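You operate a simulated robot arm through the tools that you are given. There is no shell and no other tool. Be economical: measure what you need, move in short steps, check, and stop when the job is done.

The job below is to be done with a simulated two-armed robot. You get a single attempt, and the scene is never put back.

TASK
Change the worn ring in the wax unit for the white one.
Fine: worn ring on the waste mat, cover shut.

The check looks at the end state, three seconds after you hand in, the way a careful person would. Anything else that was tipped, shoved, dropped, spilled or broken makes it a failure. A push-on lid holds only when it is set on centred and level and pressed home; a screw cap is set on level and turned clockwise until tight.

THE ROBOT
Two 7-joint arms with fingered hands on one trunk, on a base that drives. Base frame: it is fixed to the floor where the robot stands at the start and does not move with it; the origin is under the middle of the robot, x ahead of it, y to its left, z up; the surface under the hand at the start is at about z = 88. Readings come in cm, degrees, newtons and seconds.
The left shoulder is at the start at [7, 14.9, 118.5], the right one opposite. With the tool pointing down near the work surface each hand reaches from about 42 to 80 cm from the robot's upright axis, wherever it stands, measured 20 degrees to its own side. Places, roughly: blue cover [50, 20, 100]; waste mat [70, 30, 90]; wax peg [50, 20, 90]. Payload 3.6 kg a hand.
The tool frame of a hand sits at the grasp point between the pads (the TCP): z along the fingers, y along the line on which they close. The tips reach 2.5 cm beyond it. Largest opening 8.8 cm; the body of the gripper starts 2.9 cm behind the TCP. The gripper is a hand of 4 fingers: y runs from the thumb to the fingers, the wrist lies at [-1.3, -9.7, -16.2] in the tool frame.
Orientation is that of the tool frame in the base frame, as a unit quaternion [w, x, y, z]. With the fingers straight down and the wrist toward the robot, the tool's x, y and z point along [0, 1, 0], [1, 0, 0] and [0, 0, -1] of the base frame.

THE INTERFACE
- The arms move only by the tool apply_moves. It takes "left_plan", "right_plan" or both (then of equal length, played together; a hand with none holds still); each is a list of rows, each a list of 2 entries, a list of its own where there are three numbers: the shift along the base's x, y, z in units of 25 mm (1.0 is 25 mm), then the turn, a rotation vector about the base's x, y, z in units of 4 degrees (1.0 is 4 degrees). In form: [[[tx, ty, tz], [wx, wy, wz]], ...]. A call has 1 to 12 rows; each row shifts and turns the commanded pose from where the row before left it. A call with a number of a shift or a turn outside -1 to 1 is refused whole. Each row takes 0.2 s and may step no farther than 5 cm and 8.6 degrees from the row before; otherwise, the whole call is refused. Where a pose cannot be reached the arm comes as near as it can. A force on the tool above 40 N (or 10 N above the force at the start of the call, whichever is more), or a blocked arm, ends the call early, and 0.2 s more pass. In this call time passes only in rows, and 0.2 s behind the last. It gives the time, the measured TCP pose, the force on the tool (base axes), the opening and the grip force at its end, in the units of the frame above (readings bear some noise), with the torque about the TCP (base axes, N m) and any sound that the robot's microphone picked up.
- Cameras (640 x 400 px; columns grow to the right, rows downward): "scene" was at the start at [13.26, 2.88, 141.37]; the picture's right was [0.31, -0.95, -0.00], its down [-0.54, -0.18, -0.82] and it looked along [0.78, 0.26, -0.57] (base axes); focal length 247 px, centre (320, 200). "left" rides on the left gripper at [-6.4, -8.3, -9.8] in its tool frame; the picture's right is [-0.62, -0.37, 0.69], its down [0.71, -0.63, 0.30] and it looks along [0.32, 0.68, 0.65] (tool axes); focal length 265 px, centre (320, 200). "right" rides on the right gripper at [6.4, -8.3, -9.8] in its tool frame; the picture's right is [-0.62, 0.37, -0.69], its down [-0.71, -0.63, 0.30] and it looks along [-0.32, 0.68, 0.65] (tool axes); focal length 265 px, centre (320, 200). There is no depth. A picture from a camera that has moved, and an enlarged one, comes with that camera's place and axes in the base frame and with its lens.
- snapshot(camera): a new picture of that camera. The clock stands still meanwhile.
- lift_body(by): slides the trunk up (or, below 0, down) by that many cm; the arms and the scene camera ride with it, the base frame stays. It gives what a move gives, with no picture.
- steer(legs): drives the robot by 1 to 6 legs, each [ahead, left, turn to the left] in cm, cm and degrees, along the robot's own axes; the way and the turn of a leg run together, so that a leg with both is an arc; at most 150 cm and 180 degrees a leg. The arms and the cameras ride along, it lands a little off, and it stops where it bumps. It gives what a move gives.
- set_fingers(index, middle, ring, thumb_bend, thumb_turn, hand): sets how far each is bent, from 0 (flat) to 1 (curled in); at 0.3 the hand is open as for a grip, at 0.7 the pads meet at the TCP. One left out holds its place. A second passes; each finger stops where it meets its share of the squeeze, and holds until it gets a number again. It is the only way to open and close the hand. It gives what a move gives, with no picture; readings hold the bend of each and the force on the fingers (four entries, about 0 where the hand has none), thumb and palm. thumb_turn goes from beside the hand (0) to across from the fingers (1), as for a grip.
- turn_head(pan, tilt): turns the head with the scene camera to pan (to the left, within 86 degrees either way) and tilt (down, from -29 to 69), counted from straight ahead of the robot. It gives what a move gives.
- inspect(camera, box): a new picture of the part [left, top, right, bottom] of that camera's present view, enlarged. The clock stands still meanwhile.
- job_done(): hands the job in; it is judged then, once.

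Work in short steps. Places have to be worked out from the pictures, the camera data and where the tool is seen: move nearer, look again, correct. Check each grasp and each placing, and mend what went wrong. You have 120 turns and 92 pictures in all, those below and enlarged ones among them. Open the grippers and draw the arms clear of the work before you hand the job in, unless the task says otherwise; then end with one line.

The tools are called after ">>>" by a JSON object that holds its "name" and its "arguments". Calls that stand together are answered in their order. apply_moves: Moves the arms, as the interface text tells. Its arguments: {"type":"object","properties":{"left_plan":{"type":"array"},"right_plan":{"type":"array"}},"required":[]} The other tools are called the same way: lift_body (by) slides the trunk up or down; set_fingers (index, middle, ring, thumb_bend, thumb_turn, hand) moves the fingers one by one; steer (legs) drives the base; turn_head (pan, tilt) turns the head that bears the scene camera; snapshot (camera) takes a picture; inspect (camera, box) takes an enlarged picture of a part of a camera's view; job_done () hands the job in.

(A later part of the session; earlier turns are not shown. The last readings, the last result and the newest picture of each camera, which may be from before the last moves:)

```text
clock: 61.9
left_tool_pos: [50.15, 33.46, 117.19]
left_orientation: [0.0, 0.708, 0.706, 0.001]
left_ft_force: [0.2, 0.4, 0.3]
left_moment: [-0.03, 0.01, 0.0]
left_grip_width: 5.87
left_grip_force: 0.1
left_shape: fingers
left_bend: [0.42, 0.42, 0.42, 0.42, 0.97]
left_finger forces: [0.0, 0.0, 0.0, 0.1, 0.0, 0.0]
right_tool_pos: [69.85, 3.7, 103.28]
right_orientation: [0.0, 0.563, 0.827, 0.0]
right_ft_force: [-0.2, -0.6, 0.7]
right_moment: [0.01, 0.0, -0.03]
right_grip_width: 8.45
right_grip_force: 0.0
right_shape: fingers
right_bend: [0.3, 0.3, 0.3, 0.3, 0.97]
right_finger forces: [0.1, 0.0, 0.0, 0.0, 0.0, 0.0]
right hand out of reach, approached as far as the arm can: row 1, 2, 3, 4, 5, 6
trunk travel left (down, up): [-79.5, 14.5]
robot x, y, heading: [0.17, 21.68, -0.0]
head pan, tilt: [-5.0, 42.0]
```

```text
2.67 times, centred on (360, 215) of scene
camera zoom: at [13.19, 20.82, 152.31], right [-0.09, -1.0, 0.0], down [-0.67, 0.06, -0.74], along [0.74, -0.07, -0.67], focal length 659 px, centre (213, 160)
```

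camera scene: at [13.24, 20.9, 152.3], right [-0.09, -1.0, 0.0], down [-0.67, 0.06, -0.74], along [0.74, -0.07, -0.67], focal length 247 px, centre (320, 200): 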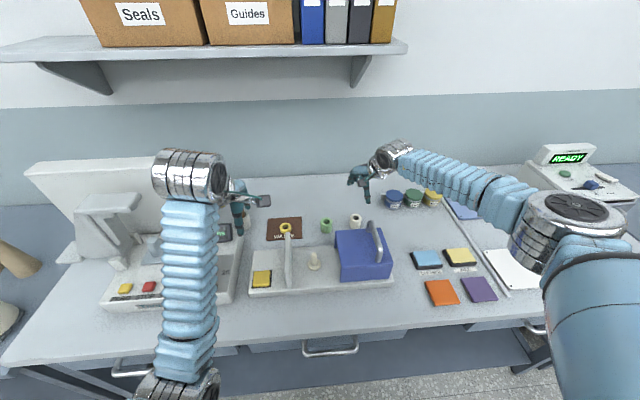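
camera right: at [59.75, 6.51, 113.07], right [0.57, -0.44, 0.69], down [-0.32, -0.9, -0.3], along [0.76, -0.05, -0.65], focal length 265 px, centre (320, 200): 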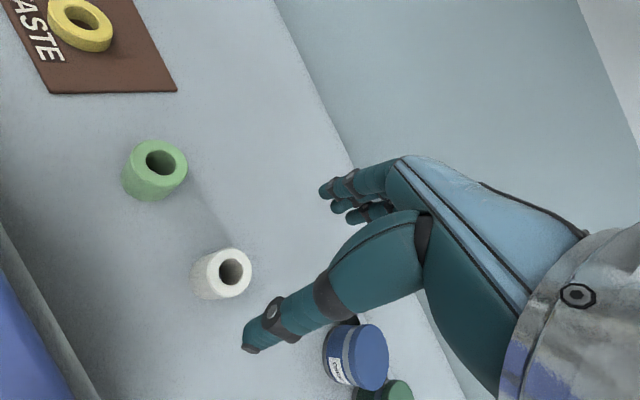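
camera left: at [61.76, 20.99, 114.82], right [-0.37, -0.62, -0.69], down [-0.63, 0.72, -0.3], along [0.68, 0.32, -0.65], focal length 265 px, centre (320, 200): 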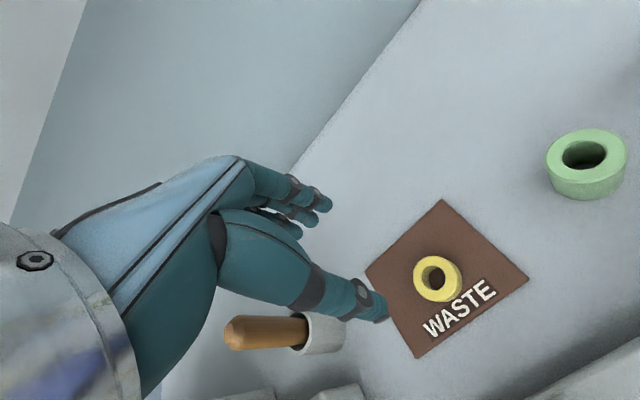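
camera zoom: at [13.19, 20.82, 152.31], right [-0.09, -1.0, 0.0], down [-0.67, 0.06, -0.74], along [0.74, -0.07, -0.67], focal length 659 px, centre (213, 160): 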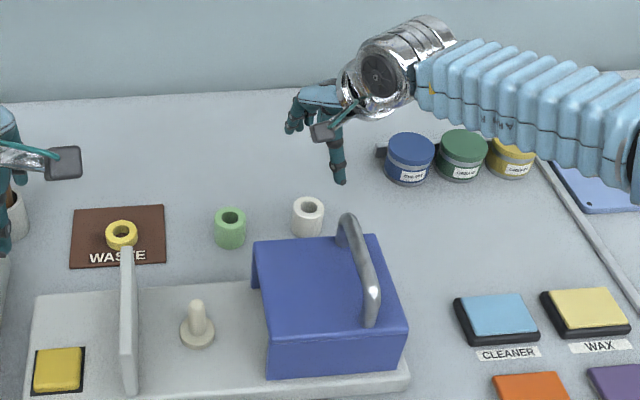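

The arm is at a joint limit with this yaw. I turn the yaw back toward about 6° and then descend.

>>> {"name": "apply_moves", "arguments": {"right_plan": [[[0, 0, 0], [0, 0, -0.8]], [[0, 0, 0], [0, 0, -0.8]], [[0, 0, 0], [0, 0, -0.8]], [[0.1, 0, 0], [0, 0, -0.8]], [[0.1, -0.1, 0], [0, 0, -0.8]], [[0, 0, -0.5], [0, 0, 0]], [[0, 0, -0.5], [0, 0, 0]], [[0, 0, -0.5], [0, 0, 0]]]}}

>>> {"name": "snapshot", "arguments": {"camera": "right"}}

>>> {"name": "inspect", "arguments": {"camera": "scene", "box": [280, 140, 440, 290]}}

```text
clock: 63.7
left_tool_pos: [50.22, 33.61, 116.95]
left_orientation: [0.0, 0.708, 0.707, 0.0]
left_ft_force: [-1.4, 0.5, 0.0]
left_moment: [-0.02, -0.01, -0.04]
left_grip_width: 5.9
left_grip_force: 0.1
left_shape: fingers
left_bend: [0.42, 0.42, 0.42, 0.42, 0.97]
left_finger forces: [0.0, 0.1, 0.0, 0.1, 0.0, 0.0]
right_tool_pos: [70.2, 3.34, 99.34]
right_orientation: [0.0, 0.673, 0.74, 0.0]
right_ft_force: [-0.6, -1.1, 0.5]
right_moment: [0.04, 0.01, 0.0]
right_grip_width: 8.47
right_grip_force: 0.0
right_shape: fingers
right_bend: [0.3, 0.3, 0.3, 0.3, 0.97]
right_finger forces: [0.0, 0.0, 0.0, 0.0, 0.0, 0.0]
trunk travel left (down, up): [-79.5, 14.5]
robot x, y, heading: [0.09, 21.22, -0.2]
head pan, tilt: [-5.0, 42.0]
```

```text
42 pictures are left
camera right: at [61.35, 8.82, 109.21], right [0.43, -0.58, 0.69], down [-0.56, -0.77, -0.3], along [0.71, -0.26, -0.65], focal length 265 px, centre (320, 200)
```

right: 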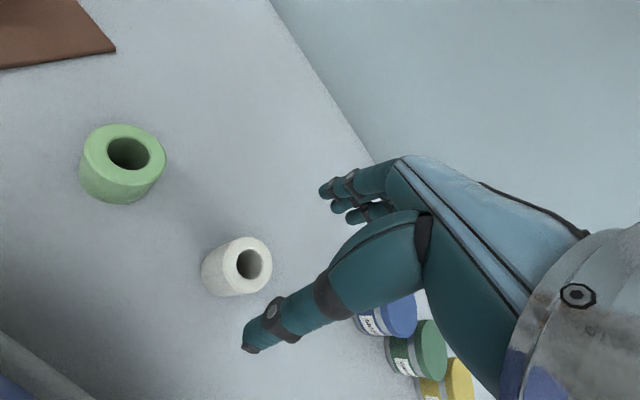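

```text
2.67 times, centred on (360, 215) of scene
camera zoom: at [13.23, 20.86, 152.3], right [-0.09, -1.0, 0.0], down [-0.67, 0.06, -0.74], along [0.74, -0.07, -0.67], focal length 659 px, centre (213, 160)
```

zoom: 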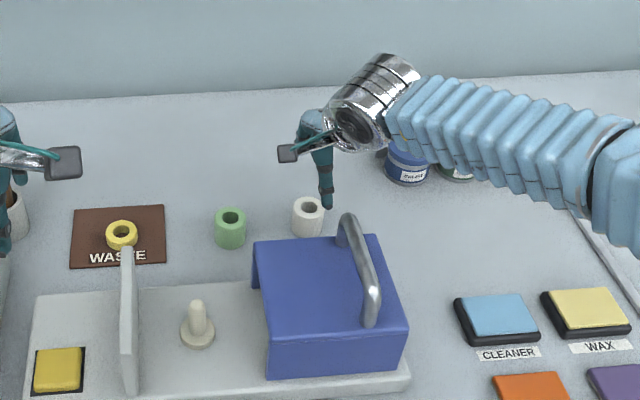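

Ring at ≈[70.5, 3.0]; wrist passes to the right of the handle. Descending to z≈92.

>>> {"name": "apply_moves", "arguments": {"right_plan": [[[0.12, -0.12, -0.5], [0, 0, 0]], [[0, 0, -0.5], [0, 0, 0]], [[0, 0, -0.5], [0, 0, 0]], [[0, 0, -0.5], [0, 0, 0]], [[0, 0, -0.4], [0, 0, 0]], [[0, 0, -0.4], [0, 0, 0]]]}}

>>> {"name": "snapshot", "arguments": {"camera": "right"}}

>>> {"name": "inspect", "arguments": {"camera": "scene", "box": [280, 140, 440, 290]}}

```text
clock: 65.1
left_tool_pos: [50.2, 33.62, 117.21]
left_orientation: [0.0, 0.708, 0.707, 0.0]
left_ft_force: [0.5, 0.5, -0.1]
left_moment: [0.0, -0.02, 0.01]
left_grip_width: 5.87
left_grip_force: 0.0
left_shape: fingers
left_bend: [0.42, 0.42, 0.42, 0.42, 0.97]
left_finger forces: [0.0, 0.1, 0.0, 0.1, 0.0, 0.0]
right_tool_pos: [70.39, 3.04, 92.26]
right_orientation: [0.0, 0.672, 0.74, 0.0]
right_ft_force: [0.9, -0.2, -1.2]
right_moment: [0.0, -0.02, -0.01]
right_grip_width: 8.45
right_grip_force: 0.1
right_shape: fingers
right_bend: [0.3, 0.3, 0.3, 0.3, 0.97]
right_finger forces: [0.0, 0.0, 0.0, 0.0, 0.0, 0.0]
trunk travel left (down, up): [-79.5, 14.5]
robot x, y, heading: [-0.08, 21.66, 0.1]
head pan, tilt: [-5.0, 42.0]
```

```text
40 pictures are left
camera right: at [61.51, 8.56, 102.09], right [0.43, -0.58, 0.69], down [-0.56, -0.77, -0.3], along [0.71, -0.26, -0.65], focal length 265 px, centre (320, 200)
```

right: 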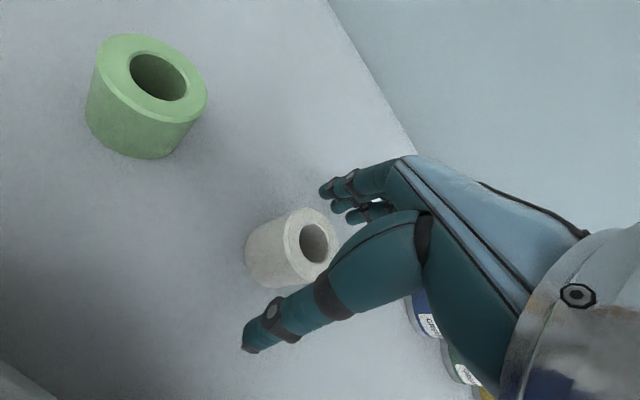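

```text
2.67 times, centred on (360, 215) of scene
camera zoom: at [13.17, 20.84, 152.31], right [-0.09, -1.0, 0.0], down [-0.67, 0.06, -0.74], along [0.74, -0.07, -0.67], focal length 659 px, centre (213, 160)
```

zoom: 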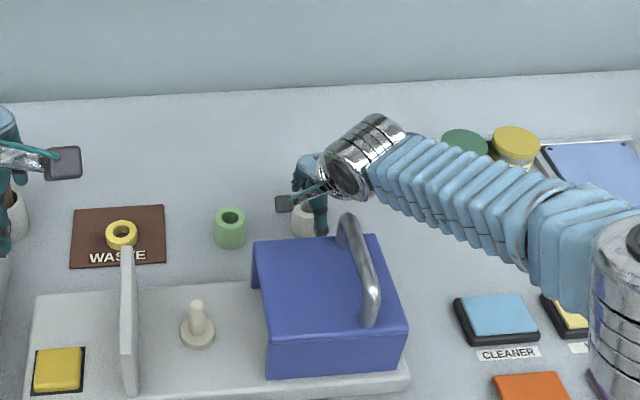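

The ring hole is right at the TCP in view. I lower another 0.4 cm and close.

>>> {"name": "apply_moves", "arguments": {"right_plan": [[[0, 0, -0.18], [0, 0, 0]]]}}

>>> {"name": "set_fingers", "arguments": {"hand": "right", "index": 0.6, "middle": 0.6, "ring": 0.6, "thumb_bend": 0.62}}

>>> {"name": "snapshot", "arguments": {"camera": "right"}}

```text
clock: 65.5
left_tool_pos: [50.24, 33.57, 117.08]
left_orientation: [0.0, 0.707, 0.707, 0.0]
left_ft_force: [-0.9, 0.3, -0.6]
left_moment: [0.01, 0.02, 0.0]
left_grip_width: 5.89
left_grip_force: 0.1
left_shape: fingers
left_bend: [0.42, 0.42, 0.42, 0.42, 0.97]
left_finger forces: [0.0, 0.0, 0.1, 0.0, 0.1, 0.0]
right_tool_pos: [70.38, 3.03, 91.82]
right_orientation: [0.0, 0.673, 0.74, 0.0]
right_ft_force: [0.0, -0.1, 1.1]
right_moment: [-0.03, 0.04, 0.02]
right_grip_width: 8.45
right_grip_force: 0.0
right_shape: fingers
right_bend: [0.3, 0.3, 0.3, 0.3, 0.97]
right_finger forces: [0.1, 0.0, 0.0, 0.0, 0.1, 0.0]
trunk travel left (down, up): [-79.5, 14.5]
robot x, y, heading: [0.06, 21.57, -0.4]
head pan, tilt: [-5.0, 42.0]
```

```text
clock: 66.5
left_tool_pos: [50.26, 33.48, 117.07]
left_orientation: [0.0, 0.708, 0.706, -0.001]
left_ft_force: [0.0, -0.1, 0.4]
left_moment: [0.04, 0.03, -0.02]
left_grip_width: 5.87
left_grip_force: 0.0
left_shape: fingers
left_bend: [0.42, 0.42, 0.42, 0.42, 0.97]
left_finger forces: [0.0, 0.0, 0.0, 0.0, 0.1, 0.0]
right_tool_pos: [70.45, 3.03, 91.85]
right_orientation: [0.0, 0.673, 0.74, 0.0]
right_ft_force: [-0.1, -0.5, -0.4]
right_moment: [0.02, -0.03, 0.01]
right_grip_width: 3.35
right_grip_force: 5.5
right_shape: fingers
right_bend: [0.54, 0.58, 0.6, 0.55, 0.97]
right_finger forces: [4.0, 1.4, 0.0, 0.0, 5.3, 0.0]
trunk travel left (down, up): [-79.5, 14.5]
robot x, y, heading: [-0.1, 21.4, -0.1]
head pan, tilt: [-5.0, 42.0]
```

```text
38 pictures are left
camera right: at [61.47, 8.5, 101.72], right [0.43, -0.58, 0.69], down [-0.56, -0.77, -0.3], along [0.71, -0.26, -0.65], focal length 265 px, centre (320, 200)
```

right: 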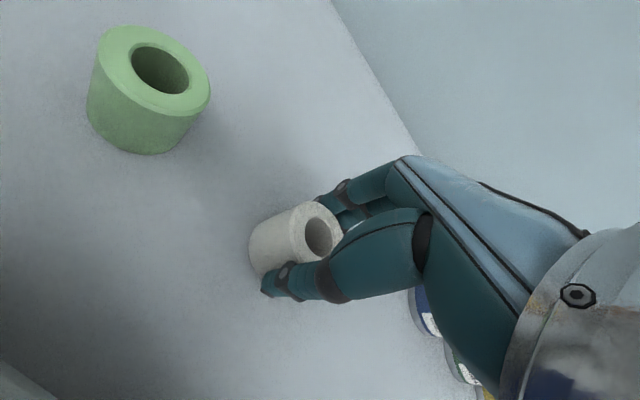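

Gripped evenly (5.4 vs 5.3 N). I tighten a little and lift straight up.

>>> {"name": "set_fingers", "arguments": {"hand": "right", "index": 0.63, "middle": 0.68, "thumb_bend": 0.66}}

>>> {"name": "apply_moves", "arguments": {"right_plan": [[[0, 0, 0.4], [0, 0, 0]], [[0, 0, 0.6], [0, 0, 0]], [[0, 0, 0.8], [0, 0, 0]], [[0, 0, 0.8], [0, 0, 0]], [[0, 0, 0.8], [0, 0, 0]], [[0, 0, 0.8], [0, 0, 0]], [[0, 0, 0.8], [0, 0, 0]], [[0, 0, 0.8], [0, 0, 0]], [[0, 0, 0.6], [0, 0, 0]]]}}

>>> {"name": "snapshot", "arguments": {"camera": "right"}}

```text
clock: 67.5
left_tool_pos: [50.16, 33.48, 117.14]
left_orientation: [0.0, 0.708, 0.707, 0.0]
left_ft_force: [0.4, 0.2, 0.2]
left_moment: [-0.03, 0.02, 0.01]
left_grip_width: 5.88
left_grip_force: 0.0
left_shape: fingers
left_bend: [0.42, 0.42, 0.42, 0.42, 0.97]
left_finger forces: [0.1, 0.1, 0.0, 0.0, 0.1, 0.0]
right_tool_pos: [70.35, 3.14, 91.9]
right_orientation: [0.0, 0.672, 0.74, 0.001]
right_ft_force: [1.2, -0.3, 1.0]
right_moment: [0.01, -0.03, 0.01]
right_grip_width: 3.26
right_grip_force: 9.2
right_shape: fingers
right_bend: [0.55, 0.62, 0.6, 0.55, 0.96]
right_finger forces: [5.0, 4.2, 0.0, 0.1, 9.5, 0.1]
trunk travel left (down, up): [-79.5, 14.5]
robot x, y, heading: [0.25, 21.49, 0.1]
head pan, tilt: [-5.0, 42.0]
```

```text
clock: 69.5
left_tool_pos: [50.06, 33.64, 117.19]
left_orientation: [0.001, 0.707, 0.707, 0.0]
left_ft_force: [1.2, -0.3, 0.0]
left_moment: [-0.02, 0.0, 0.01]
left_grip_width: 5.88
left_grip_force: 0.1
left_shape: fingers
left_bend: [0.42, 0.42, 0.42, 0.42, 0.97]
left_finger forces: [0.0, 0.0, 0.1, 0.0, 0.0, 0.0]
right_tool_pos: [70.51, 3.0, 107.83]
right_orientation: [-0.001, 0.671, 0.741, -0.001]
right_ft_force: [0.0, 0.1, -0.2]
right_moment: [0.0, 0.04, 0.0]
right_grip_width: 3.3
right_grip_force: 9.4
right_shape: fingers
right_bend: [0.55, 0.62, 0.6, 0.55, 0.96]
right_finger forces: [4.9, 4.0, 0.0, 0.0, 9.5, 0.0]
trunk travel left (down, up): [-79.5, 14.5]
robot x, y, heading: [-0.16, 21.54, -0.3]
head pan, tilt: [-5.0, 42.0]
```

```text
37 pictures are left
camera right: at [61.56, 8.4, 117.76], right [0.43, -0.58, 0.69], down [-0.56, -0.77, -0.3], along [0.71, -0.26, -0.65], focal length 265 px, centre (320, 200)
```

right: 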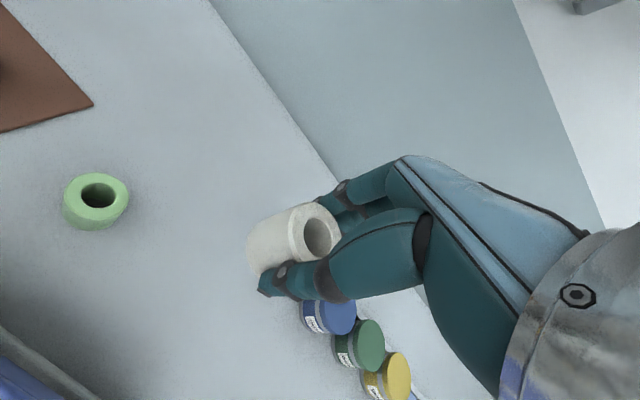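

Ring held level, its axis within 0.2 cm of the TCP. I move the left hand aside and carry the ring at z≈110 to above the peg.

>>> {"name": "apply_moves", "arguments": {"left_plan": [[[0, 0.7, 0], [0, 0, 0]], [[0, 0.7, 0], [0, 0, 0]], [[0, 0.7, 0], [0, 0, 0]], [[0, 0.7, 0], [0, 0, 0]], [[0, 0.7, 0], [0, 0, 0]], [[0, 0.7, 0], [0, 0, 0]], [[0, 0, 0], [0, 0, 0]], [[0, 0, 0], [0, 0, 0]], [[0, 0, 0], [0, 0, 0]], [[0, 0, 0], [0, 0, 0]], [[0, 0, 0], [0, 0, 0]], [[0, 0, 0], [0, 0, 0]]], "right_plan": [[[0, 0, 0.5], [0, 0, 0]], [[0, 0, 0.4], [0, 0, 0]], [[-0.7, 0.62, 0], [0, 0, 0]], [[-0.7, 0.62, 0], [0, 0, 0]], [[-0.7, 0.62, 0], [0, 0, 0]], [[-0.7, 0.62, 0], [0, 0, 0]], [[-0.7, 0.62, 0], [0, 0, 0]], [[-0.7, 0.62, 0], [0, 0, 0]], [[-0.7, 0.62, 0], [0, 0, 0]], [[-0.7, 0.62, 0], [0, 0, 0]], [[-0.7, 0.62, 0], [0, 0, 0]], [[-0.7, 0.62, 0], [0, 0, 0]]]}}

>>> {"name": "snapshot", "arguments": {"camera": "right"}}

>>> {"name": "snapshot", "arguments": {"camera": "scene"}}

```text
clock: 72.1
left_tool_pos: [50.22, 44.19, 117.08]
left_orientation: [0.0, 0.707, 0.707, 0.001]
left_ft_force: [-0.3, 0.8, -0.1]
left_moment: [0.04, -0.02, 0.04]
left_grip_width: 5.88
left_grip_force: 0.1
left_shape: fingers
left_bend: [0.42, 0.42, 0.42, 0.42, 0.97]
left_finger forces: [0.1, 0.0, 0.0, 0.1, 0.0, 0.1]
right_tool_pos: [53.01, 18.5, 109.97]
right_orientation: [0.001, 0.672, 0.74, 0.0]
right_ft_force: [-0.4, -0.3, -1.1]
right_moment: [0.01, 0.01, 0.0]
right_grip_width: 3.3
right_grip_force: 9.2
right_shape: fingers
right_bend: [0.55, 0.62, 0.6, 0.55, 0.96]
right_finger forces: [4.9, 4.1, 0.0, 0.0, 9.3, 0.0]
trunk travel left (down, up): [-79.5, 14.5]
robot x, y, heading: [-0.01, 21.62, -0.4]
head pan, tilt: [-5.0, 42.0]
```

```text
36 pictures are left
camera right: at [44.01, 24.06, 119.8], right [0.43, -0.58, 0.69], down [-0.56, -0.77, -0.3], along [0.71, -0.26, -0.65], focal length 265 px, centre (320, 200)
```

right: 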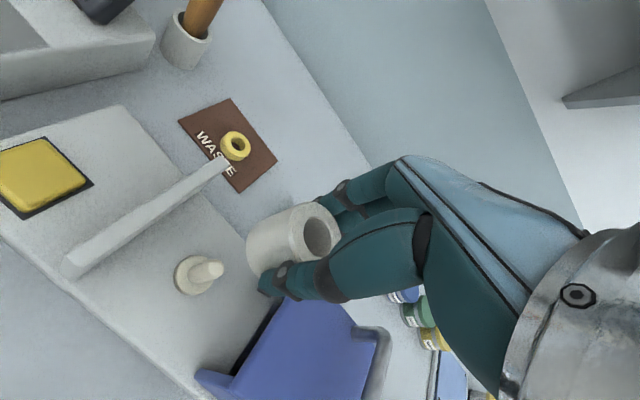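

```text
35 pictures are left
camera scene: at [13.15, 20.92, 152.31], right [-0.09, -1.0, 0.0], down [-0.67, 0.06, -0.74], along [0.74, -0.07, -0.67], focal length 247 px, centre (320, 200)
```

scene: 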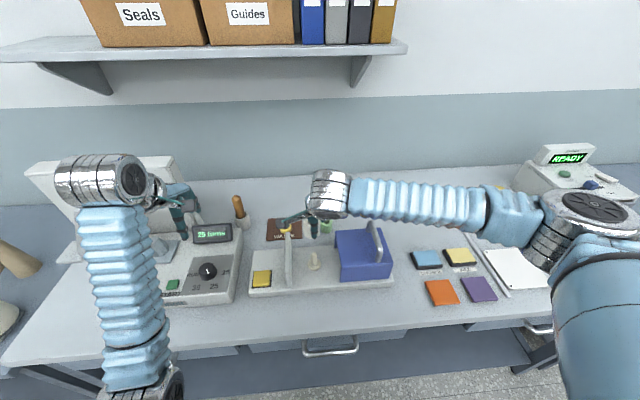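

Peg refined to [53.15, 18.72]; ring axis currently ≈[53.2, 18.56]. I shift +0.15 in y and lower to just above the peg top.

>>> {"name": "apply_moves", "arguments": {"right_plan": [[[0, 0.06, -0.7], [0, 0, 0]], [[0, 0, -0.7], [0, 0, 0]], [[0, 0, -0.7], [0, 0, 0]], [[0, 0, -0.6], [0, 0, 0]], [[0, 0, -0.6], [0, 0, 0]]]}}

>>> {"name": "snapshot", "arguments": {"camera": "right"}}

>>> {"name": "inspect", "arguments": {"camera": "scene", "box": [250, 190, 400, 300]}}

```text
clock: 73.3
left_tool_pos: [50.16, 44.14, 117.12]
left_orientation: [0.0, 0.707, 0.707, 0.0]
left_ft_force: [0.5, -0.2, -0.4]
left_moment: [-0.01, 0.0, -0.02]
left_grip_width: 5.87
left_grip_force: 0.1
left_shape: fingers
left_bend: [0.42, 0.42, 0.42, 0.42, 0.97]
left_finger forces: [0.0, 0.0, 0.1, 0.1, 0.1, 0.0]
right_tool_pos: [53.12, 18.68, 101.79]
right_orientation: [0.0, 0.672, 0.741, 0.0]
right_ft_force: [-0.5, 0.3, 0.0]
right_moment: [-0.02, -0.02, 0.0]
right_grip_width: 3.25
right_grip_force: 9.3
right_shape: fingers
right_bend: [0.55, 0.62, 0.6, 0.55, 0.96]
right_finger forces: [4.9, 4.1, 0.0, 0.0, 9.4, 0.1]
trunk travel left (down, up): [-79.5, 14.5]
robot x, y, heading: [0.39, 21.82, -0.2]
head pan, tilt: [-5.0, 42.0]
```

```text
34 pictures are left
camera right: at [44.05, 24.18, 111.74], right [0.43, -0.58, 0.69], down [-0.56, -0.77, -0.3], along [0.71, -0.26, -0.65], focal length 265 px, centre (320, 200)
```

right: 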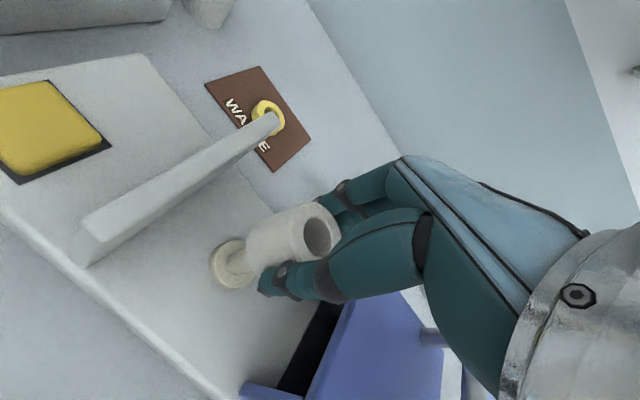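

```text
3.64 times, centred on (325, 245) of scene
camera zoom: at [13.2, 20.87, 152.31], right [-0.09, -1.0, 0.0], down [-0.67, 0.06, -0.74], along [0.74, -0.07, -0.67], focal length 899 px, centre (302, 36)
```

zoom: 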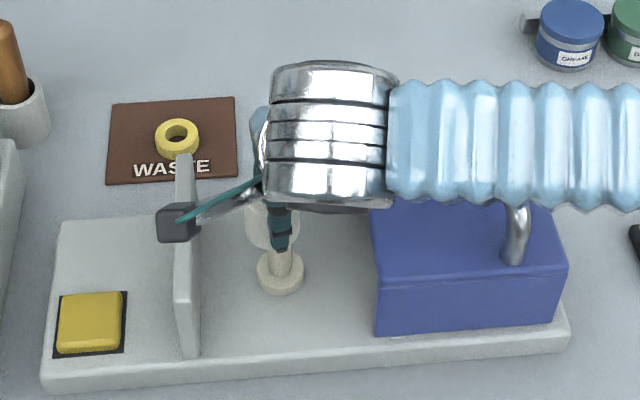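

I enlarge the right view to check the alignment with the peg.

>>> {"name": "inspect", "arguments": {"camera": "right", "box": [195, 190, 355, 300]}}

>>> {"name": "inspect", "arguments": {"camera": "scene", "box": [295, 230, 335, 270]}}

```text
3.64 times, centred on (275, 245) of right
camera zoom: at [44.05, 24.18, 111.74], right [0.43, -0.58, 0.69], down [-0.56, -0.77, -0.3], along [0.71, -0.26, -0.65], focal length 965 px, centre (484, 36)
```

zoom: 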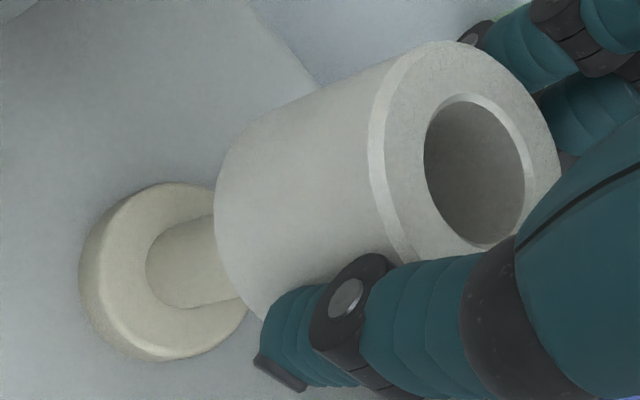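

```text
10.00 times, centred on (315, 250) of scene
camera zoom: at [13.2, 20.87, 152.31], right [-0.09, -1.0, 0.0], down [-0.67, 0.06, -0.74], along [0.74, -0.07, -0.67], focal length 2472 px, centre (370, -300)
```

zoom: 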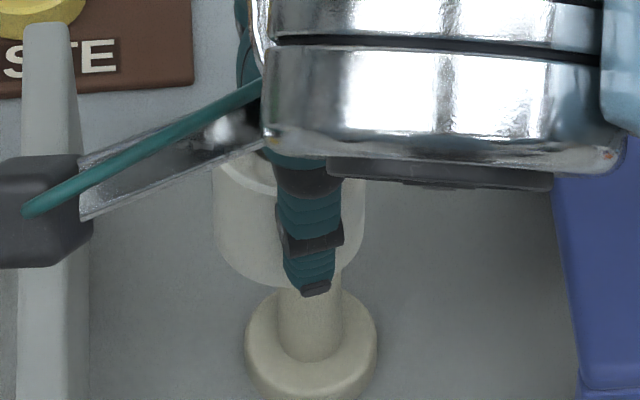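

The scene view suggests the ring sits ~0.5 cm too far +y relative to the peg. I turn the left hand so its camera gives a second side view.

>>> {"name": "apply_moves", "arguments": {"left_plan": [[[0, 0, 0], [0, 0, -1]], [[0, 0, 0], [0, 0, -1]], [[0, 0, 0], [0, 0, -1]], [[0, 0, 0], [0, 0, -1]], [[0, 0, 0], [0, 0, -1]], [[0, 0, 0], [0, 0, -1]], [[0, 0, 0], [0, 0, -1]], [[0, 0, 0], [0, 0, -1]], [[0, 0, 0], [0, 0, -1]], [[0, 0, 0], [0, 0, -1]], [[0, 0, 0], [0, 0, -1]], [[0, 0, 0], [0, 0, -1]]]}}

>>> {"name": "snapshot", "arguments": {"camera": "left"}}

```text
clock: 75.9
left_tool_pos: [50.09, 44.16, 117.11]
left_orientation: [0.0, 0.934, 0.357, 0.0]
left_ft_force: [0.0, 0.3, 0.2]
left_moment: [-0.01, 0.0, 0.02]
left_grip_width: 5.87
left_grip_force: 0.0
left_shape: fingers
left_bend: [0.42, 0.42, 0.42, 0.42, 0.97]
left_finger forces: [0.0, 0.1, 0.0, 0.0, 0.1, 0.0]
right_tool_pos: [52.89, 18.79, 101.88]
right_orientation: [0.0, 0.672, 0.74, 0.001]
right_ft_force: [-0.1, 0.1, -0.7]
right_moment: [-0.02, -0.01, -0.04]
right_grip_width: 3.28
right_grip_force: 9.5
right_shape: fingers
right_bend: [0.55, 0.62, 0.6, 0.55, 0.96]
right_finger forces: [4.9, 4.0, 0.0, 0.1, 9.4, 0.0]
trunk travel left (down, up): [-79.5, 14.5]
robot x, y, heading: [0.29, 21.39, -0.1]
head pan, tilt: [-5.0, 42.0]
```

```text
30 pictures are left
camera left: at [39.77, 46.08, 126.83], right [-0.71, -0.14, -0.69], down [0.11, 0.95, -0.3], along [0.7, -0.29, -0.65], focal length 265 px, centre (320, 200)
```

left: 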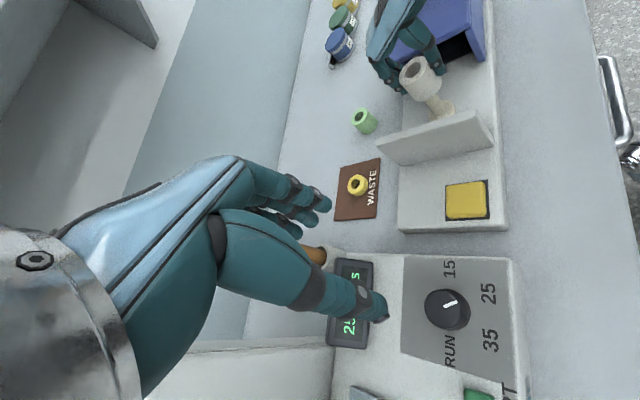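

>>> {"name": "inspect", "arguments": {"camera": "left", "box": [390, 45, 470, 125]}}

```text
5.00 times, centred on (430, 85) of left
camera zoom: at [39.77, 46.08, 126.83], right [-0.71, -0.14, -0.69], down [0.11, 0.95, -0.3], along [0.7, -0.29, -0.65], focal length 1327 px, centre (-230, 775)
```

zoom: 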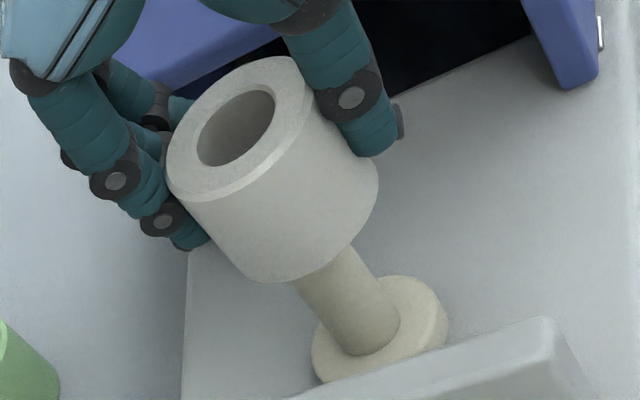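

Combining both views, the ring axis is about 0.6 cm too near (-x) and 0.5 cm too far left (+y). I shift by (+0.6, -0.5) and re-check.

>>> {"name": "apply_moves", "arguments": {"right_plan": [[[0.12, -0.1, 0], [0, 0, 0]], [[0.12, -0.1, 0], [0, 0, 0]]]}}

>>> {"name": "inspect", "arguments": {"camera": "left", "box": [390, 45, 470, 125]}}

>>> {"name": "inspect", "arguments": {"camera": "scene", "box": [295, 230, 335, 270]}}

```text
clock: 76.5
left_tool_pos: [50.21, 44.02, 117.03]
left_orientation: [0.001, 0.934, 0.358, 0.0]
left_ft_force: [0.1, 0.1, -0.3]
left_moment: [-0.01, 0.0, 0.02]
left_grip_width: 5.86
left_grip_force: 0.0
left_shape: fingers
left_bend: [0.42, 0.42, 0.42, 0.42, 0.97]
left_finger forces: [0.0, 0.1, 0.0, 0.1, 0.0, 0.0]
right_tool_pos: [53.57, 18.19, 101.74]
right_orientation: [0.0, 0.672, 0.741, 0.0]
right_ft_force: [-0.6, -0.7, 0.0]
right_moment: [-0.02, 0.01, 0.01]
right_grip_width: 3.27
right_grip_force: 8.8
right_shape: fingers
right_bend: [0.55, 0.62, 0.6, 0.55, 0.96]
right_finger forces: [4.9, 4.0, 0.0, 0.1, 9.4, 0.1]
trunk travel left (down, up): [-79.5, 14.5]
robot x, y, heading: [0.21, 21.35, -0.1]
head pan, tilt: [-5.0, 42.0]
```

```text
5.00 times, centred on (430, 85) of left
camera zoom: at [39.77, 46.05, 126.85], right [-0.71, -0.14, -0.69], down [0.11, 0.95, -0.3], along [0.7, -0.29, -0.65], focal length 1327 px, centre (-230, 775)
```

zoom: 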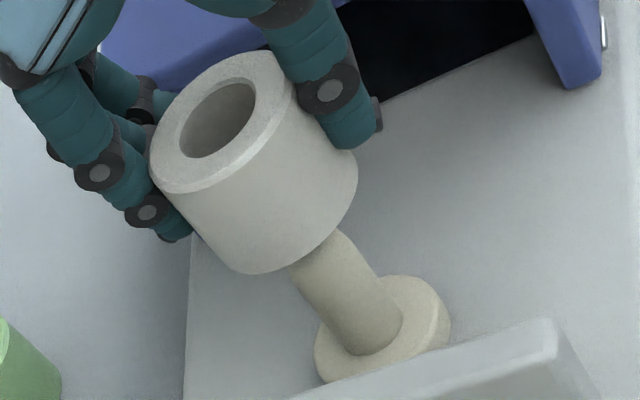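

```text
10.00 times, centred on (315, 250) of scene
camera zoom: at [13.22, 20.85, 152.3], right [-0.09, -1.0, 0.0], down [-0.67, 0.06, -0.74], along [0.74, -0.07, -0.67], focal length 2472 px, centre (370, -300)
```

zoom: 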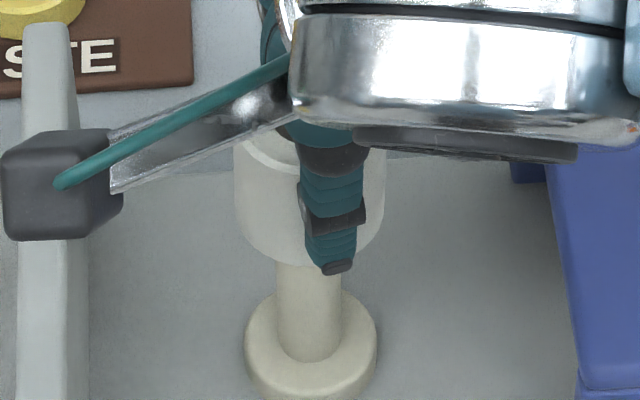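

Both views now show the ring within ~0.1 cm of the peg axis. I nudge +0.1 in x and lower 2 cm over the peg tip.

>>> {"name": "apply_moves", "arguments": {"right_plan": [[[0.04, 0, -0.2], [0, 0, 0]], [[0, 0, -0.2], [0, 0, 0]], [[0, 0, -0.2], [0, 0, 0]], [[0, 0, -0.2], [0, 0, 0]]]}}

>>> {"name": "inspect", "arguments": {"camera": "left", "box": [390, 45, 470, 125]}}

```text
clock: 77.5
left_tool_pos: [50.0, 44.14, 117.07]
left_orientation: [0.0, 0.933, 0.359, 0.0]
left_ft_force: [-1.1, -0.5, 0.2]
left_moment: [0.03, 0.02, -0.03]
left_grip_width: 5.89
left_grip_force: 0.1
left_shape: fingers
left_bend: [0.42, 0.42, 0.42, 0.42, 0.97]
left_finger forces: [0.1, 0.1, 0.0, 0.0, 0.1, 0.1]
right_tool_pos: [53.72, 18.37, 99.77]
right_orientation: [0.0, 0.672, 0.74, 0.0]
right_ft_force: [0.7, 0.1, -0.5]
right_moment: [-0.01, 0.0, -0.01]
right_grip_width: 3.29
right_grip_force: 9.6
right_shape: fingers
right_bend: [0.55, 0.62, 0.6, 0.55, 0.96]
right_finger forces: [4.9, 4.0, 0.0, 0.1, 9.3, 0.0]
trunk travel left (down, up): [-79.5, 14.5]
robot x, y, heading: [0.3, 21.51, -0.2]
head pan, tilt: [-5.0, 42.0]
```

```text
5.00 times, centred on (430, 85) of left
camera zoom: at [39.75, 46.04, 126.86], right [-0.71, -0.14, -0.69], down [0.11, 0.95, -0.3], along [0.7, -0.29, -0.65], focal length 1327 px, centre (-230, 775)
```

zoom: 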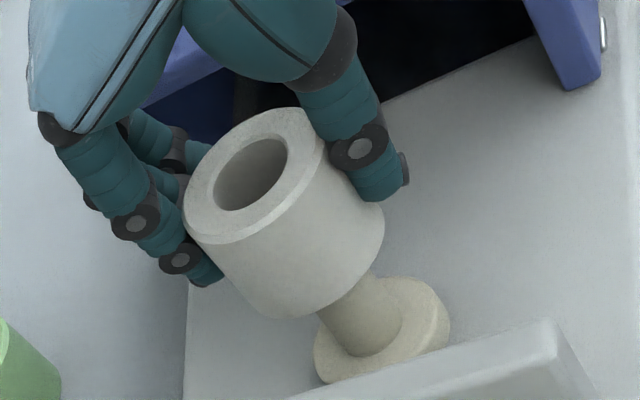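

No contact force; the peg tip is inside the ring. Continuing down in small rows.

>>> {"name": "apply_moves", "arguments": {"right_plan": [[[0, 0, -0.2], [0, 0, 0]], [[0, 0, -0.2], [0, 0, 0]], [[0, 0, -0.2], [0, 0, 0]], [[0, 0, -0.2], [0, 0, 0]], [[0, 0, -0.2], [0, 0, 0]], [[0, 0, -0.2], [0, 0, 0]]]}}

>>> {"name": "inspect", "arguments": {"camera": "left", "box": [390, 45, 470, 125]}}

```text
clock: 78.9
left_tool_pos: [50.09, 44.07, 117.1]
left_orientation: [0.0, 0.934, 0.358, 0.0]
left_ft_force: [-0.3, 0.2, -1.0]
left_moment: [-0.02, 0.02, -0.04]
left_grip_width: 5.86
left_grip_force: 0.1
left_shape: fingers
left_bend: [0.42, 0.42, 0.42, 0.42, 0.97]
left_finger forces: [0.0, 0.1, 0.0, 0.0, 0.0, 0.1]
right_tool_pos: [53.88, 18.33, 96.82]
right_orientation: [0.001, 0.672, 0.74, 0.0]
right_ft_force: [-0.7, -0.7, -0.5]
right_moment: [0.03, 0.03, 0.0]
right_grip_width: 3.27
right_grip_force: 9.2
right_shape: fingers
right_bend: [0.55, 0.62, 0.6, 0.55, 0.96]
right_finger forces: [4.7, 4.1, 0.1, 0.1, 9.8, 0.0]
trunk travel left (down, up): [-79.5, 14.5]
robot x, y, heading: [0.09, 21.31, -0.5]
head pan, tilt: [-5.0, 42.0]
```

```text
5.00 times, centred on (430, 85) of left
camera zoom: at [39.73, 46.05, 126.86], right [-0.71, -0.14, -0.69], down [0.11, 0.95, -0.3], along [0.7, -0.29, -0.65], focal length 1327 px, centre (-230, 775)
```

zoom: 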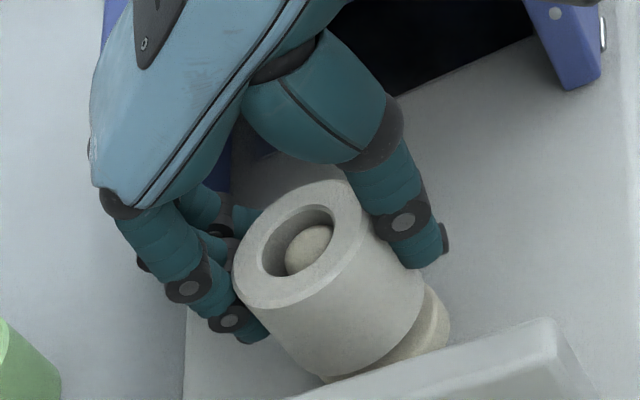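

The peg shows inside the hole. Lowering the last bit until it seats.

>>> {"name": "apply_moves", "arguments": {"right_plan": [[[0, 0, -0.15], [0, 0, 0]], [[0, 0, -0.15], [0, 0, 0]], [[0, 0, -0.1], [0, 0, 0]]]}}

>>> {"name": "apply_moves", "arguments": {"right_plan": [[[0, 0, -0.1], [0, 0, 0]], [[0, 0, -0.1], [0, 0, 0]]]}}

>>> {"name": "inspect", "arguments": {"camera": "left", "box": [390, 45, 470, 125]}}

```text
clock: 79.7
left_tool_pos: [49.94, 44.08, 117.06]
left_orientation: [0.0, 0.934, 0.357, -0.001]
left_ft_force: [-0.1, 0.8, -0.4]
left_moment: [-0.01, 0.01, -0.03]
left_grip_width: 5.88
left_grip_force: 0.2
left_shape: fingers
left_bend: [0.42, 0.42, 0.42, 0.42, 0.97]
left_finger forces: [0.0, 0.1, 0.0, 0.0, 0.1, 0.0]
right_tool_pos: [53.63, 18.14, 95.87]
right_orientation: [0.001, 0.672, 0.74, 0.0]
right_ft_force: [0.5, 0.2, 0.7]
right_moment: [-0.03, -0.01, -0.04]
right_grip_width: 3.29
right_grip_force: 9.4
right_shape: fingers
right_bend: [0.55, 0.62, 0.6, 0.55, 0.96]
right_finger forces: [5.0, 4.3, 0.0, 0.0, 9.6, 0.1]
trunk travel left (down, up): [-79.5, 14.5]
robot x, y, heading: [0.38, 21.81, -0.0]
head pan, tilt: [-5.0, 42.0]
```

```text
clock: 80.3
left_tool_pos: [49.87, 44.0, 117.16]
left_orientation: [0.001, 0.934, 0.358, 0.001]
left_ft_force: [1.0, 0.7, 0.1]
left_moment: [0.0, 0.0, 0.02]
left_grip_width: 5.86
left_grip_force: 0.0
left_shape: fingers
left_bend: [0.42, 0.42, 0.42, 0.42, 0.97]
left_finger forces: [0.0, 0.0, 0.0, 0.0, 0.0, 0.0]
right_tool_pos: [53.57, 18.26, 95.43]
right_orientation: [0.002, 0.673, 0.74, 0.002]
right_ft_force: [2.3, -2.2, 13.9]
right_moment: [-0.04, -0.07, 0.01]
right_grip_width: 3.22
right_grip_force: 10.5
right_shape: fingers
right_bend: [0.55, 0.62, 0.6, 0.56, 0.96]
right_finger forces: [6.1, 5.9, 0.0, 0.0, 9.3, 0.0]
trunk travel left (down, up): [-79.5, 14.5]
robot x, y, heading: [0.26, 21.35, 0.1]
head pan, tilt: [-5.0, 42.0]
```

```text
5.00 times, centred on (430, 85) of left
camera zoom: at [39.5, 46.01, 126.98], right [-0.71, -0.14, -0.69], down [0.11, 0.95, -0.3], along [0.7, -0.29, -0.65], focal length 1327 px, centre (-230, 775)
```

zoom: 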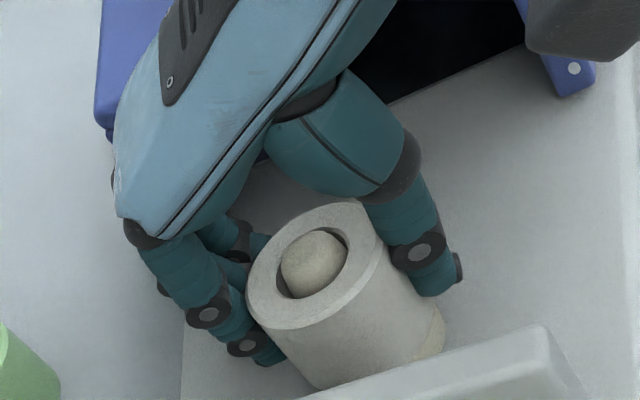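

Seated: 14 N upward at z 95.4, peg tip just at the ring's rim. I relax slightly and open the hand.

>>> {"name": "apply_moves", "arguments": {"right_plan": [[[0, 0, 0.08], [0, 0, 0]]]}}

>>> {"name": "set_fingers", "arguments": {"hand": "right", "index": 0.36, "middle": 0.36, "ring": 0.36, "thumb_bend": 0.36}}

>>> {"name": "apply_moves", "arguments": {"right_plan": [[[0, 0, 0.3], [0, 0, 0]], [[0, 0, 0.4], [0, 0, 0]], [[0, 0, 0.6], [0, 0, 0]], [[0, 0, 0.8], [0, 0, 0]], [[0, 0, 1], [0, 0, 0]], [[0, 0, 1], [0, 0, 0]], [[0, 0, 1], [0, 0, 0]], [[0, 0, 1], [0, 0, 0]]]}}

>>> {"name": "inspect", "arguments": {"camera": "left", "box": [390, 45, 470, 125]}}

>>> {"name": "snapshot", "arguments": {"camera": "scene"}}

```text
clock: 80.7
left_tool_pos: [49.97, 44.0, 116.99]
left_orientation: [-0.001, 0.934, 0.358, 0.001]
left_ft_force: [-0.2, 0.2, 0.1]
left_moment: [0.02, -0.01, -0.02]
left_grip_width: 5.87
left_grip_force: 0.1
left_shape: fingers
left_bend: [0.42, 0.42, 0.42, 0.42, 0.97]
left_finger forces: [0.0, 0.0, 0.0, 0.0, 0.0, 0.0]
right_tool_pos: [53.69, 18.19, 95.33]
right_orientation: [0.0, 0.673, 0.74, 0.0]
right_ft_force: [1.9, -1.2, 7.2]
right_moment: [-0.02, -0.11, 0.0]
right_grip_width: 3.2
right_grip_force: 10.1
right_shape: fingers
right_bend: [0.55, 0.63, 0.6, 0.57, 0.96]
right_finger forces: [5.7, 5.5, 0.0, 0.0, 8.8, 0.1]
trunk travel left (down, up): [-79.5, 14.5]
robot x, y, heading: [-0.08, 21.58, -0.1]
head pan, tilt: [-5.0, 42.0]
```

```text
clock: 81.7
left_tool_pos: [50.09, 44.05, 117.11]
left_orientation: [-0.001, 0.934, 0.358, 0.0]
left_ft_force: [0.5, -0.2, 0.3]
left_moment: [-0.01, -0.02, 0.01]
left_grip_width: 5.91
left_grip_force: 0.0
left_shape: fingers
left_bend: [0.42, 0.42, 0.42, 0.42, 0.97]
left_finger forces: [0.0, 0.0, 0.0, 0.2, 0.0, 0.1]
right_tool_pos: [53.81, 18.29, 95.36]
right_orientation: [0.0, 0.673, 0.74, 0.001]
right_ft_force: [0.1, -0.4, 0.3]
right_moment: [-0.03, 0.01, 0.01]
right_grip_width: 7.17
right_grip_force: 0.1
right_shape: fingers
right_bend: [0.36, 0.36, 0.36, 0.36, 0.97]
right_finger forces: [0.0, 0.1, 0.0, 0.0, 0.0, 0.0]
trunk travel left (down, up): [-79.5, 14.5]
robot x, y, heading: [-0.16, 21.76, 0.0]
head pan, tilt: [-5.0, 42.0]
```

```text
clock: 83.5
left_tool_pos: [50.08, 44.07, 117.02]
left_orientation: [0.0, 0.934, 0.357, 0.0]
left_ft_force: [-0.1, 0.1, 0.6]
left_moment: [0.0, -0.01, -0.01]
left_grip_width: 5.88
left_grip_force: 0.1
left_shape: fingers
left_bend: [0.42, 0.42, 0.42, 0.42, 0.97]
left_finger forces: [0.1, 0.0, 0.0, 0.1, 0.1, 0.0]
right_tool_pos: [53.74, 18.18, 110.83]
right_orientation: [0.0, 0.672, 0.741, 0.0]
right_ft_force: [0.5, -0.3, 0.0]
right_moment: [-0.05, 0.02, 0.04]
right_grip_width: 7.19
right_grip_force: 0.0
right_shape: fingers
right_bend: [0.36, 0.36, 0.36, 0.36, 0.97]
right_finger forces: [0.0, 0.1, 0.1, 0.0, 0.0, 0.0]
trunk travel left (down, up): [-79.5, 14.5]
robot x, y, heading: [0.04, 21.5, -0.0]
head pan, tilt: [-5.0, 42.0]
```

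```text
5.00 times, centred on (430, 85) of left
camera zoom: at [39.72, 46.06, 126.86], right [-0.71, -0.14, -0.69], down [0.11, 0.95, -0.3], along [0.7, -0.29, -0.65], focal length 1327 px, centre (-230, 775)
```

zoom: 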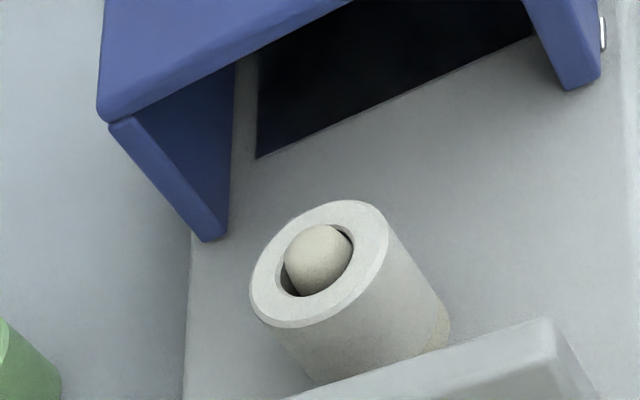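

```text
22 pictures are left
camera scene: at [13.16, 20.86, 152.3], right [-0.09, -1.0, 0.0], down [-0.67, 0.06, -0.74], along [0.74, -0.07, -0.67], focal length 247 px, centre (320, 200)
```

scene: 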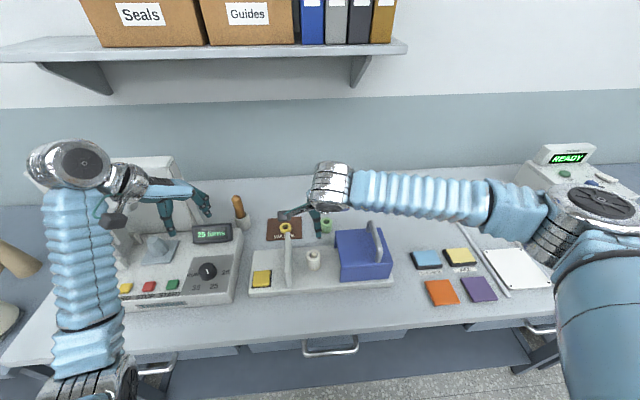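

The white ring sits fully on the peg and the cover is still open. Now to close: both hands into fists; right goes over and behind the handle's right side, left above the button.

>>> {"name": "set_fingers", "arguments": {"hand": "left", "index": 0.7, "middle": 0.7, "ring": 0.7, "thumb_bend": 0.7}}

>>> {"name": "set_fingers", "arguments": {"hand": "right", "index": 0.7, "middle": 0.7, "ring": 0.7, "thumb_bend": 0.7}}

>>> {"name": "apply_moves", "arguments": {"left_plan": [[[0, -0.5, 0], [0, 0, 0.6]], [[0, -0.5, 0], [0, 0, 0.6]], [[0, -0.5, 0], [0, 0, 0.6]], [[0, -0.5, 0], [0, 0, 0.6]], [[0, -0.5, 0], [0, 0, 0.6]], [[0, -0.5, 0], [0, 0, 0.6]], [[0, -0.5, 0], [0, 0, 0.6]], [[0, -0.5, 0], [0, 0, 0.6]], [[0, -0.28, 0], [0, 0, 0.6]], [[0, 0, 0], [0, 0, 0.4]]], "right_plan": [[[0, -0.8, 0], [0, 0, 0.6]], [[0, -0.8, 0], [0, 0, 0.6]], [[0, -0.8, 0], [0, 0, 0.6]], [[0, -0.8, 0], [0, 0, 0.6]], [[0, -0.8, 0], [0, 0, 0]], [[0, -0.8, 0], [0, 0, 0]], [[0, -0.8, 0], [0, 0, 0]], [[0, -0.8, 0], [0, 0, 0]], [[0, -0.8, 0], [0, 0, 0]], [[0, -0.8, 0], [0, 0, 0]]]}}

>>> {"name": "snapshot", "arguments": {"camera": "right"}}

>>> {"name": "inspect", "arguments": {"camera": "scene", "box": [240, 160, 440, 310]}}

```text
clock: 84.5
left_tool_pos: [50.14, 44.17, 117.15]
left_orientation: [-0.001, 0.934, 0.357, 0.001]
left_ft_force: [-0.5, -0.5, -0.4]
left_moment: [-0.04, 0.0, 0.01]
left_grip_width: 0.01
left_grip_force: 0.0
left_shape: fingers
left_bend: [0.7, 0.7, 0.7, 0.7, 0.97]
left_finger forces: [0.1, 0.1, 0.1, 0.0, 0.0, 0.0]
right_tool_pos: [53.65, 18.18, 110.92]
right_orientation: [-0.001, 0.672, 0.74, 0.0]
right_ft_force: [-0.1, -0.1, -0.4]
right_moment: [-0.01, 0.04, 0.03]
right_grip_width: 7.18
right_grip_force: 0.0
right_shape: fingers
right_bend: [0.36, 0.36, 0.36, 0.36, 0.97]
right_finger forces: [0.0, 0.1, 0.1, 0.1, 0.1, 0.1]
trunk travel left (down, up): [-79.5, 14.5]
robot x, y, heading: [0.03, 21.38, -0.1]
head pan, tilt: [-5.0, 42.0]
```

```text
clock: 85.5
left_tool_pos: [50.06, 44.01, 117.05]
left_orientation: [0.0, 0.934, 0.358, 0.0]
left_ft_force: [0.8, -0.3, 0.7]
left_moment: [0.01, -0.01, -0.02]
left_grip_width: 0.02
left_grip_force: 0.1
left_shape: fingers
left_bend: [0.7, 0.7, 0.7, 0.7, 0.97]
left_finger forces: [0.0, 0.0, 0.0, 0.0, 0.0, 0.0]
right_tool_pos: [53.71, 18.17, 110.79]
right_orientation: [0.0, 0.673, 0.74, 0.0]
right_ft_force: [-1.2, 0.0, -0.7]
right_moment: [0.04, 0.01, 0.0]
right_grip_width: 0.0
right_grip_force: 0.0
right_shape: fingers
right_bend: [0.7, 0.7, 0.7, 0.7, 0.97]
right_finger forces: [0.0, 0.0, 0.0, 0.1, 0.0, 0.0]
trunk travel left (down, up): [-79.5, 14.5]
robot x, y, heading: [-0.01, 21.44, 0.0]
head pan, tilt: [-5.0, 42.0]
```

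```text
clock: 87.7
left_tool_pos: [50.08, 33.25, 117.0]
left_orientation: [0.0, 0.843, 0.538, 0.0]
left_ft_force: [-0.7, -1.0, -0.6]
left_moment: [-0.01, 0.0, -0.01]
left_grip_width: 0.01
left_grip_force: 0.0
left_shape: fingers
left_bend: [0.7, 0.7, 0.7, 0.7, 0.97]
left_finger forces: [0.0, 0.0, 0.0, 0.1, 0.0, 0.0]
right_tool_pos: [53.42, -1.7, 110.84]
right_orientation: [0.0, 0.607, 0.795, 0.0]
right_ft_force: [0.1, -0.4, -0.8]
right_moment: [0.01, 0.01, -0.04]
right_grip_width: 0.01
right_grip_force: 0.2
right_shape: fingers
right_bend: [0.7, 0.7, 0.7, 0.7, 0.97]
right_finger forces: [0.1, 0.1, 0.0, 0.1, 0.1, 0.0]
trunk travel left (down, up): [-79.5, 14.5]
robot x, y, heading: [-0.03, 21.3, -0.1]
head pan, tilt: [-5.0, 42.0]
```

```text
21 pictures are left
camera right: at [43.68, 2.14, 120.7], right [0.52, -0.5, 0.69], down [-0.42, -0.85, -0.3], along [0.74, -0.13, -0.65], focal length 265 px, centre (320, 200)
```

right: 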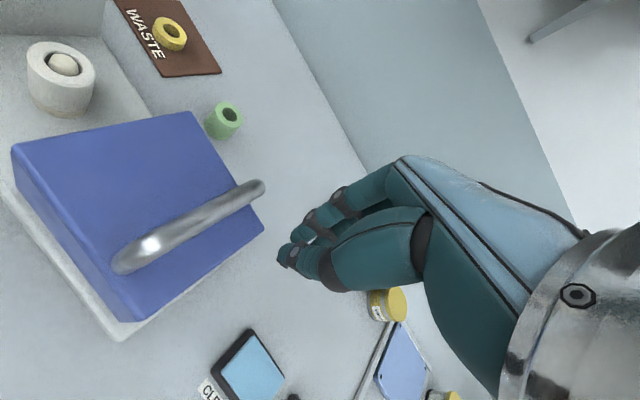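

```text
2.67 times, centred on (340, 235) of scene
camera zoom: at [13.12, 20.77, 152.31], right [-0.09, -1.0, 0.0], down [-0.67, 0.06, -0.74], along [0.74, -0.07, -0.67], focal length 659 px, centre (267, 107)
```

zoom: 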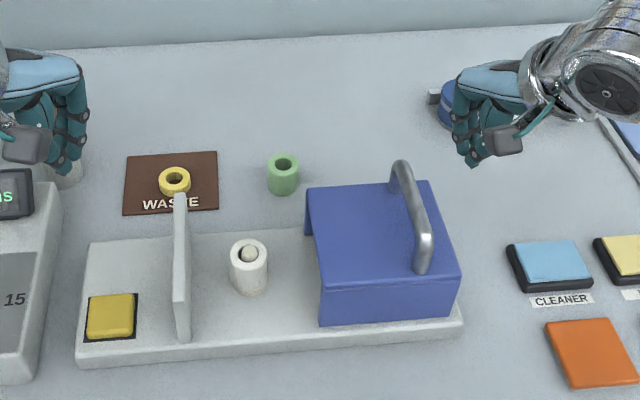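

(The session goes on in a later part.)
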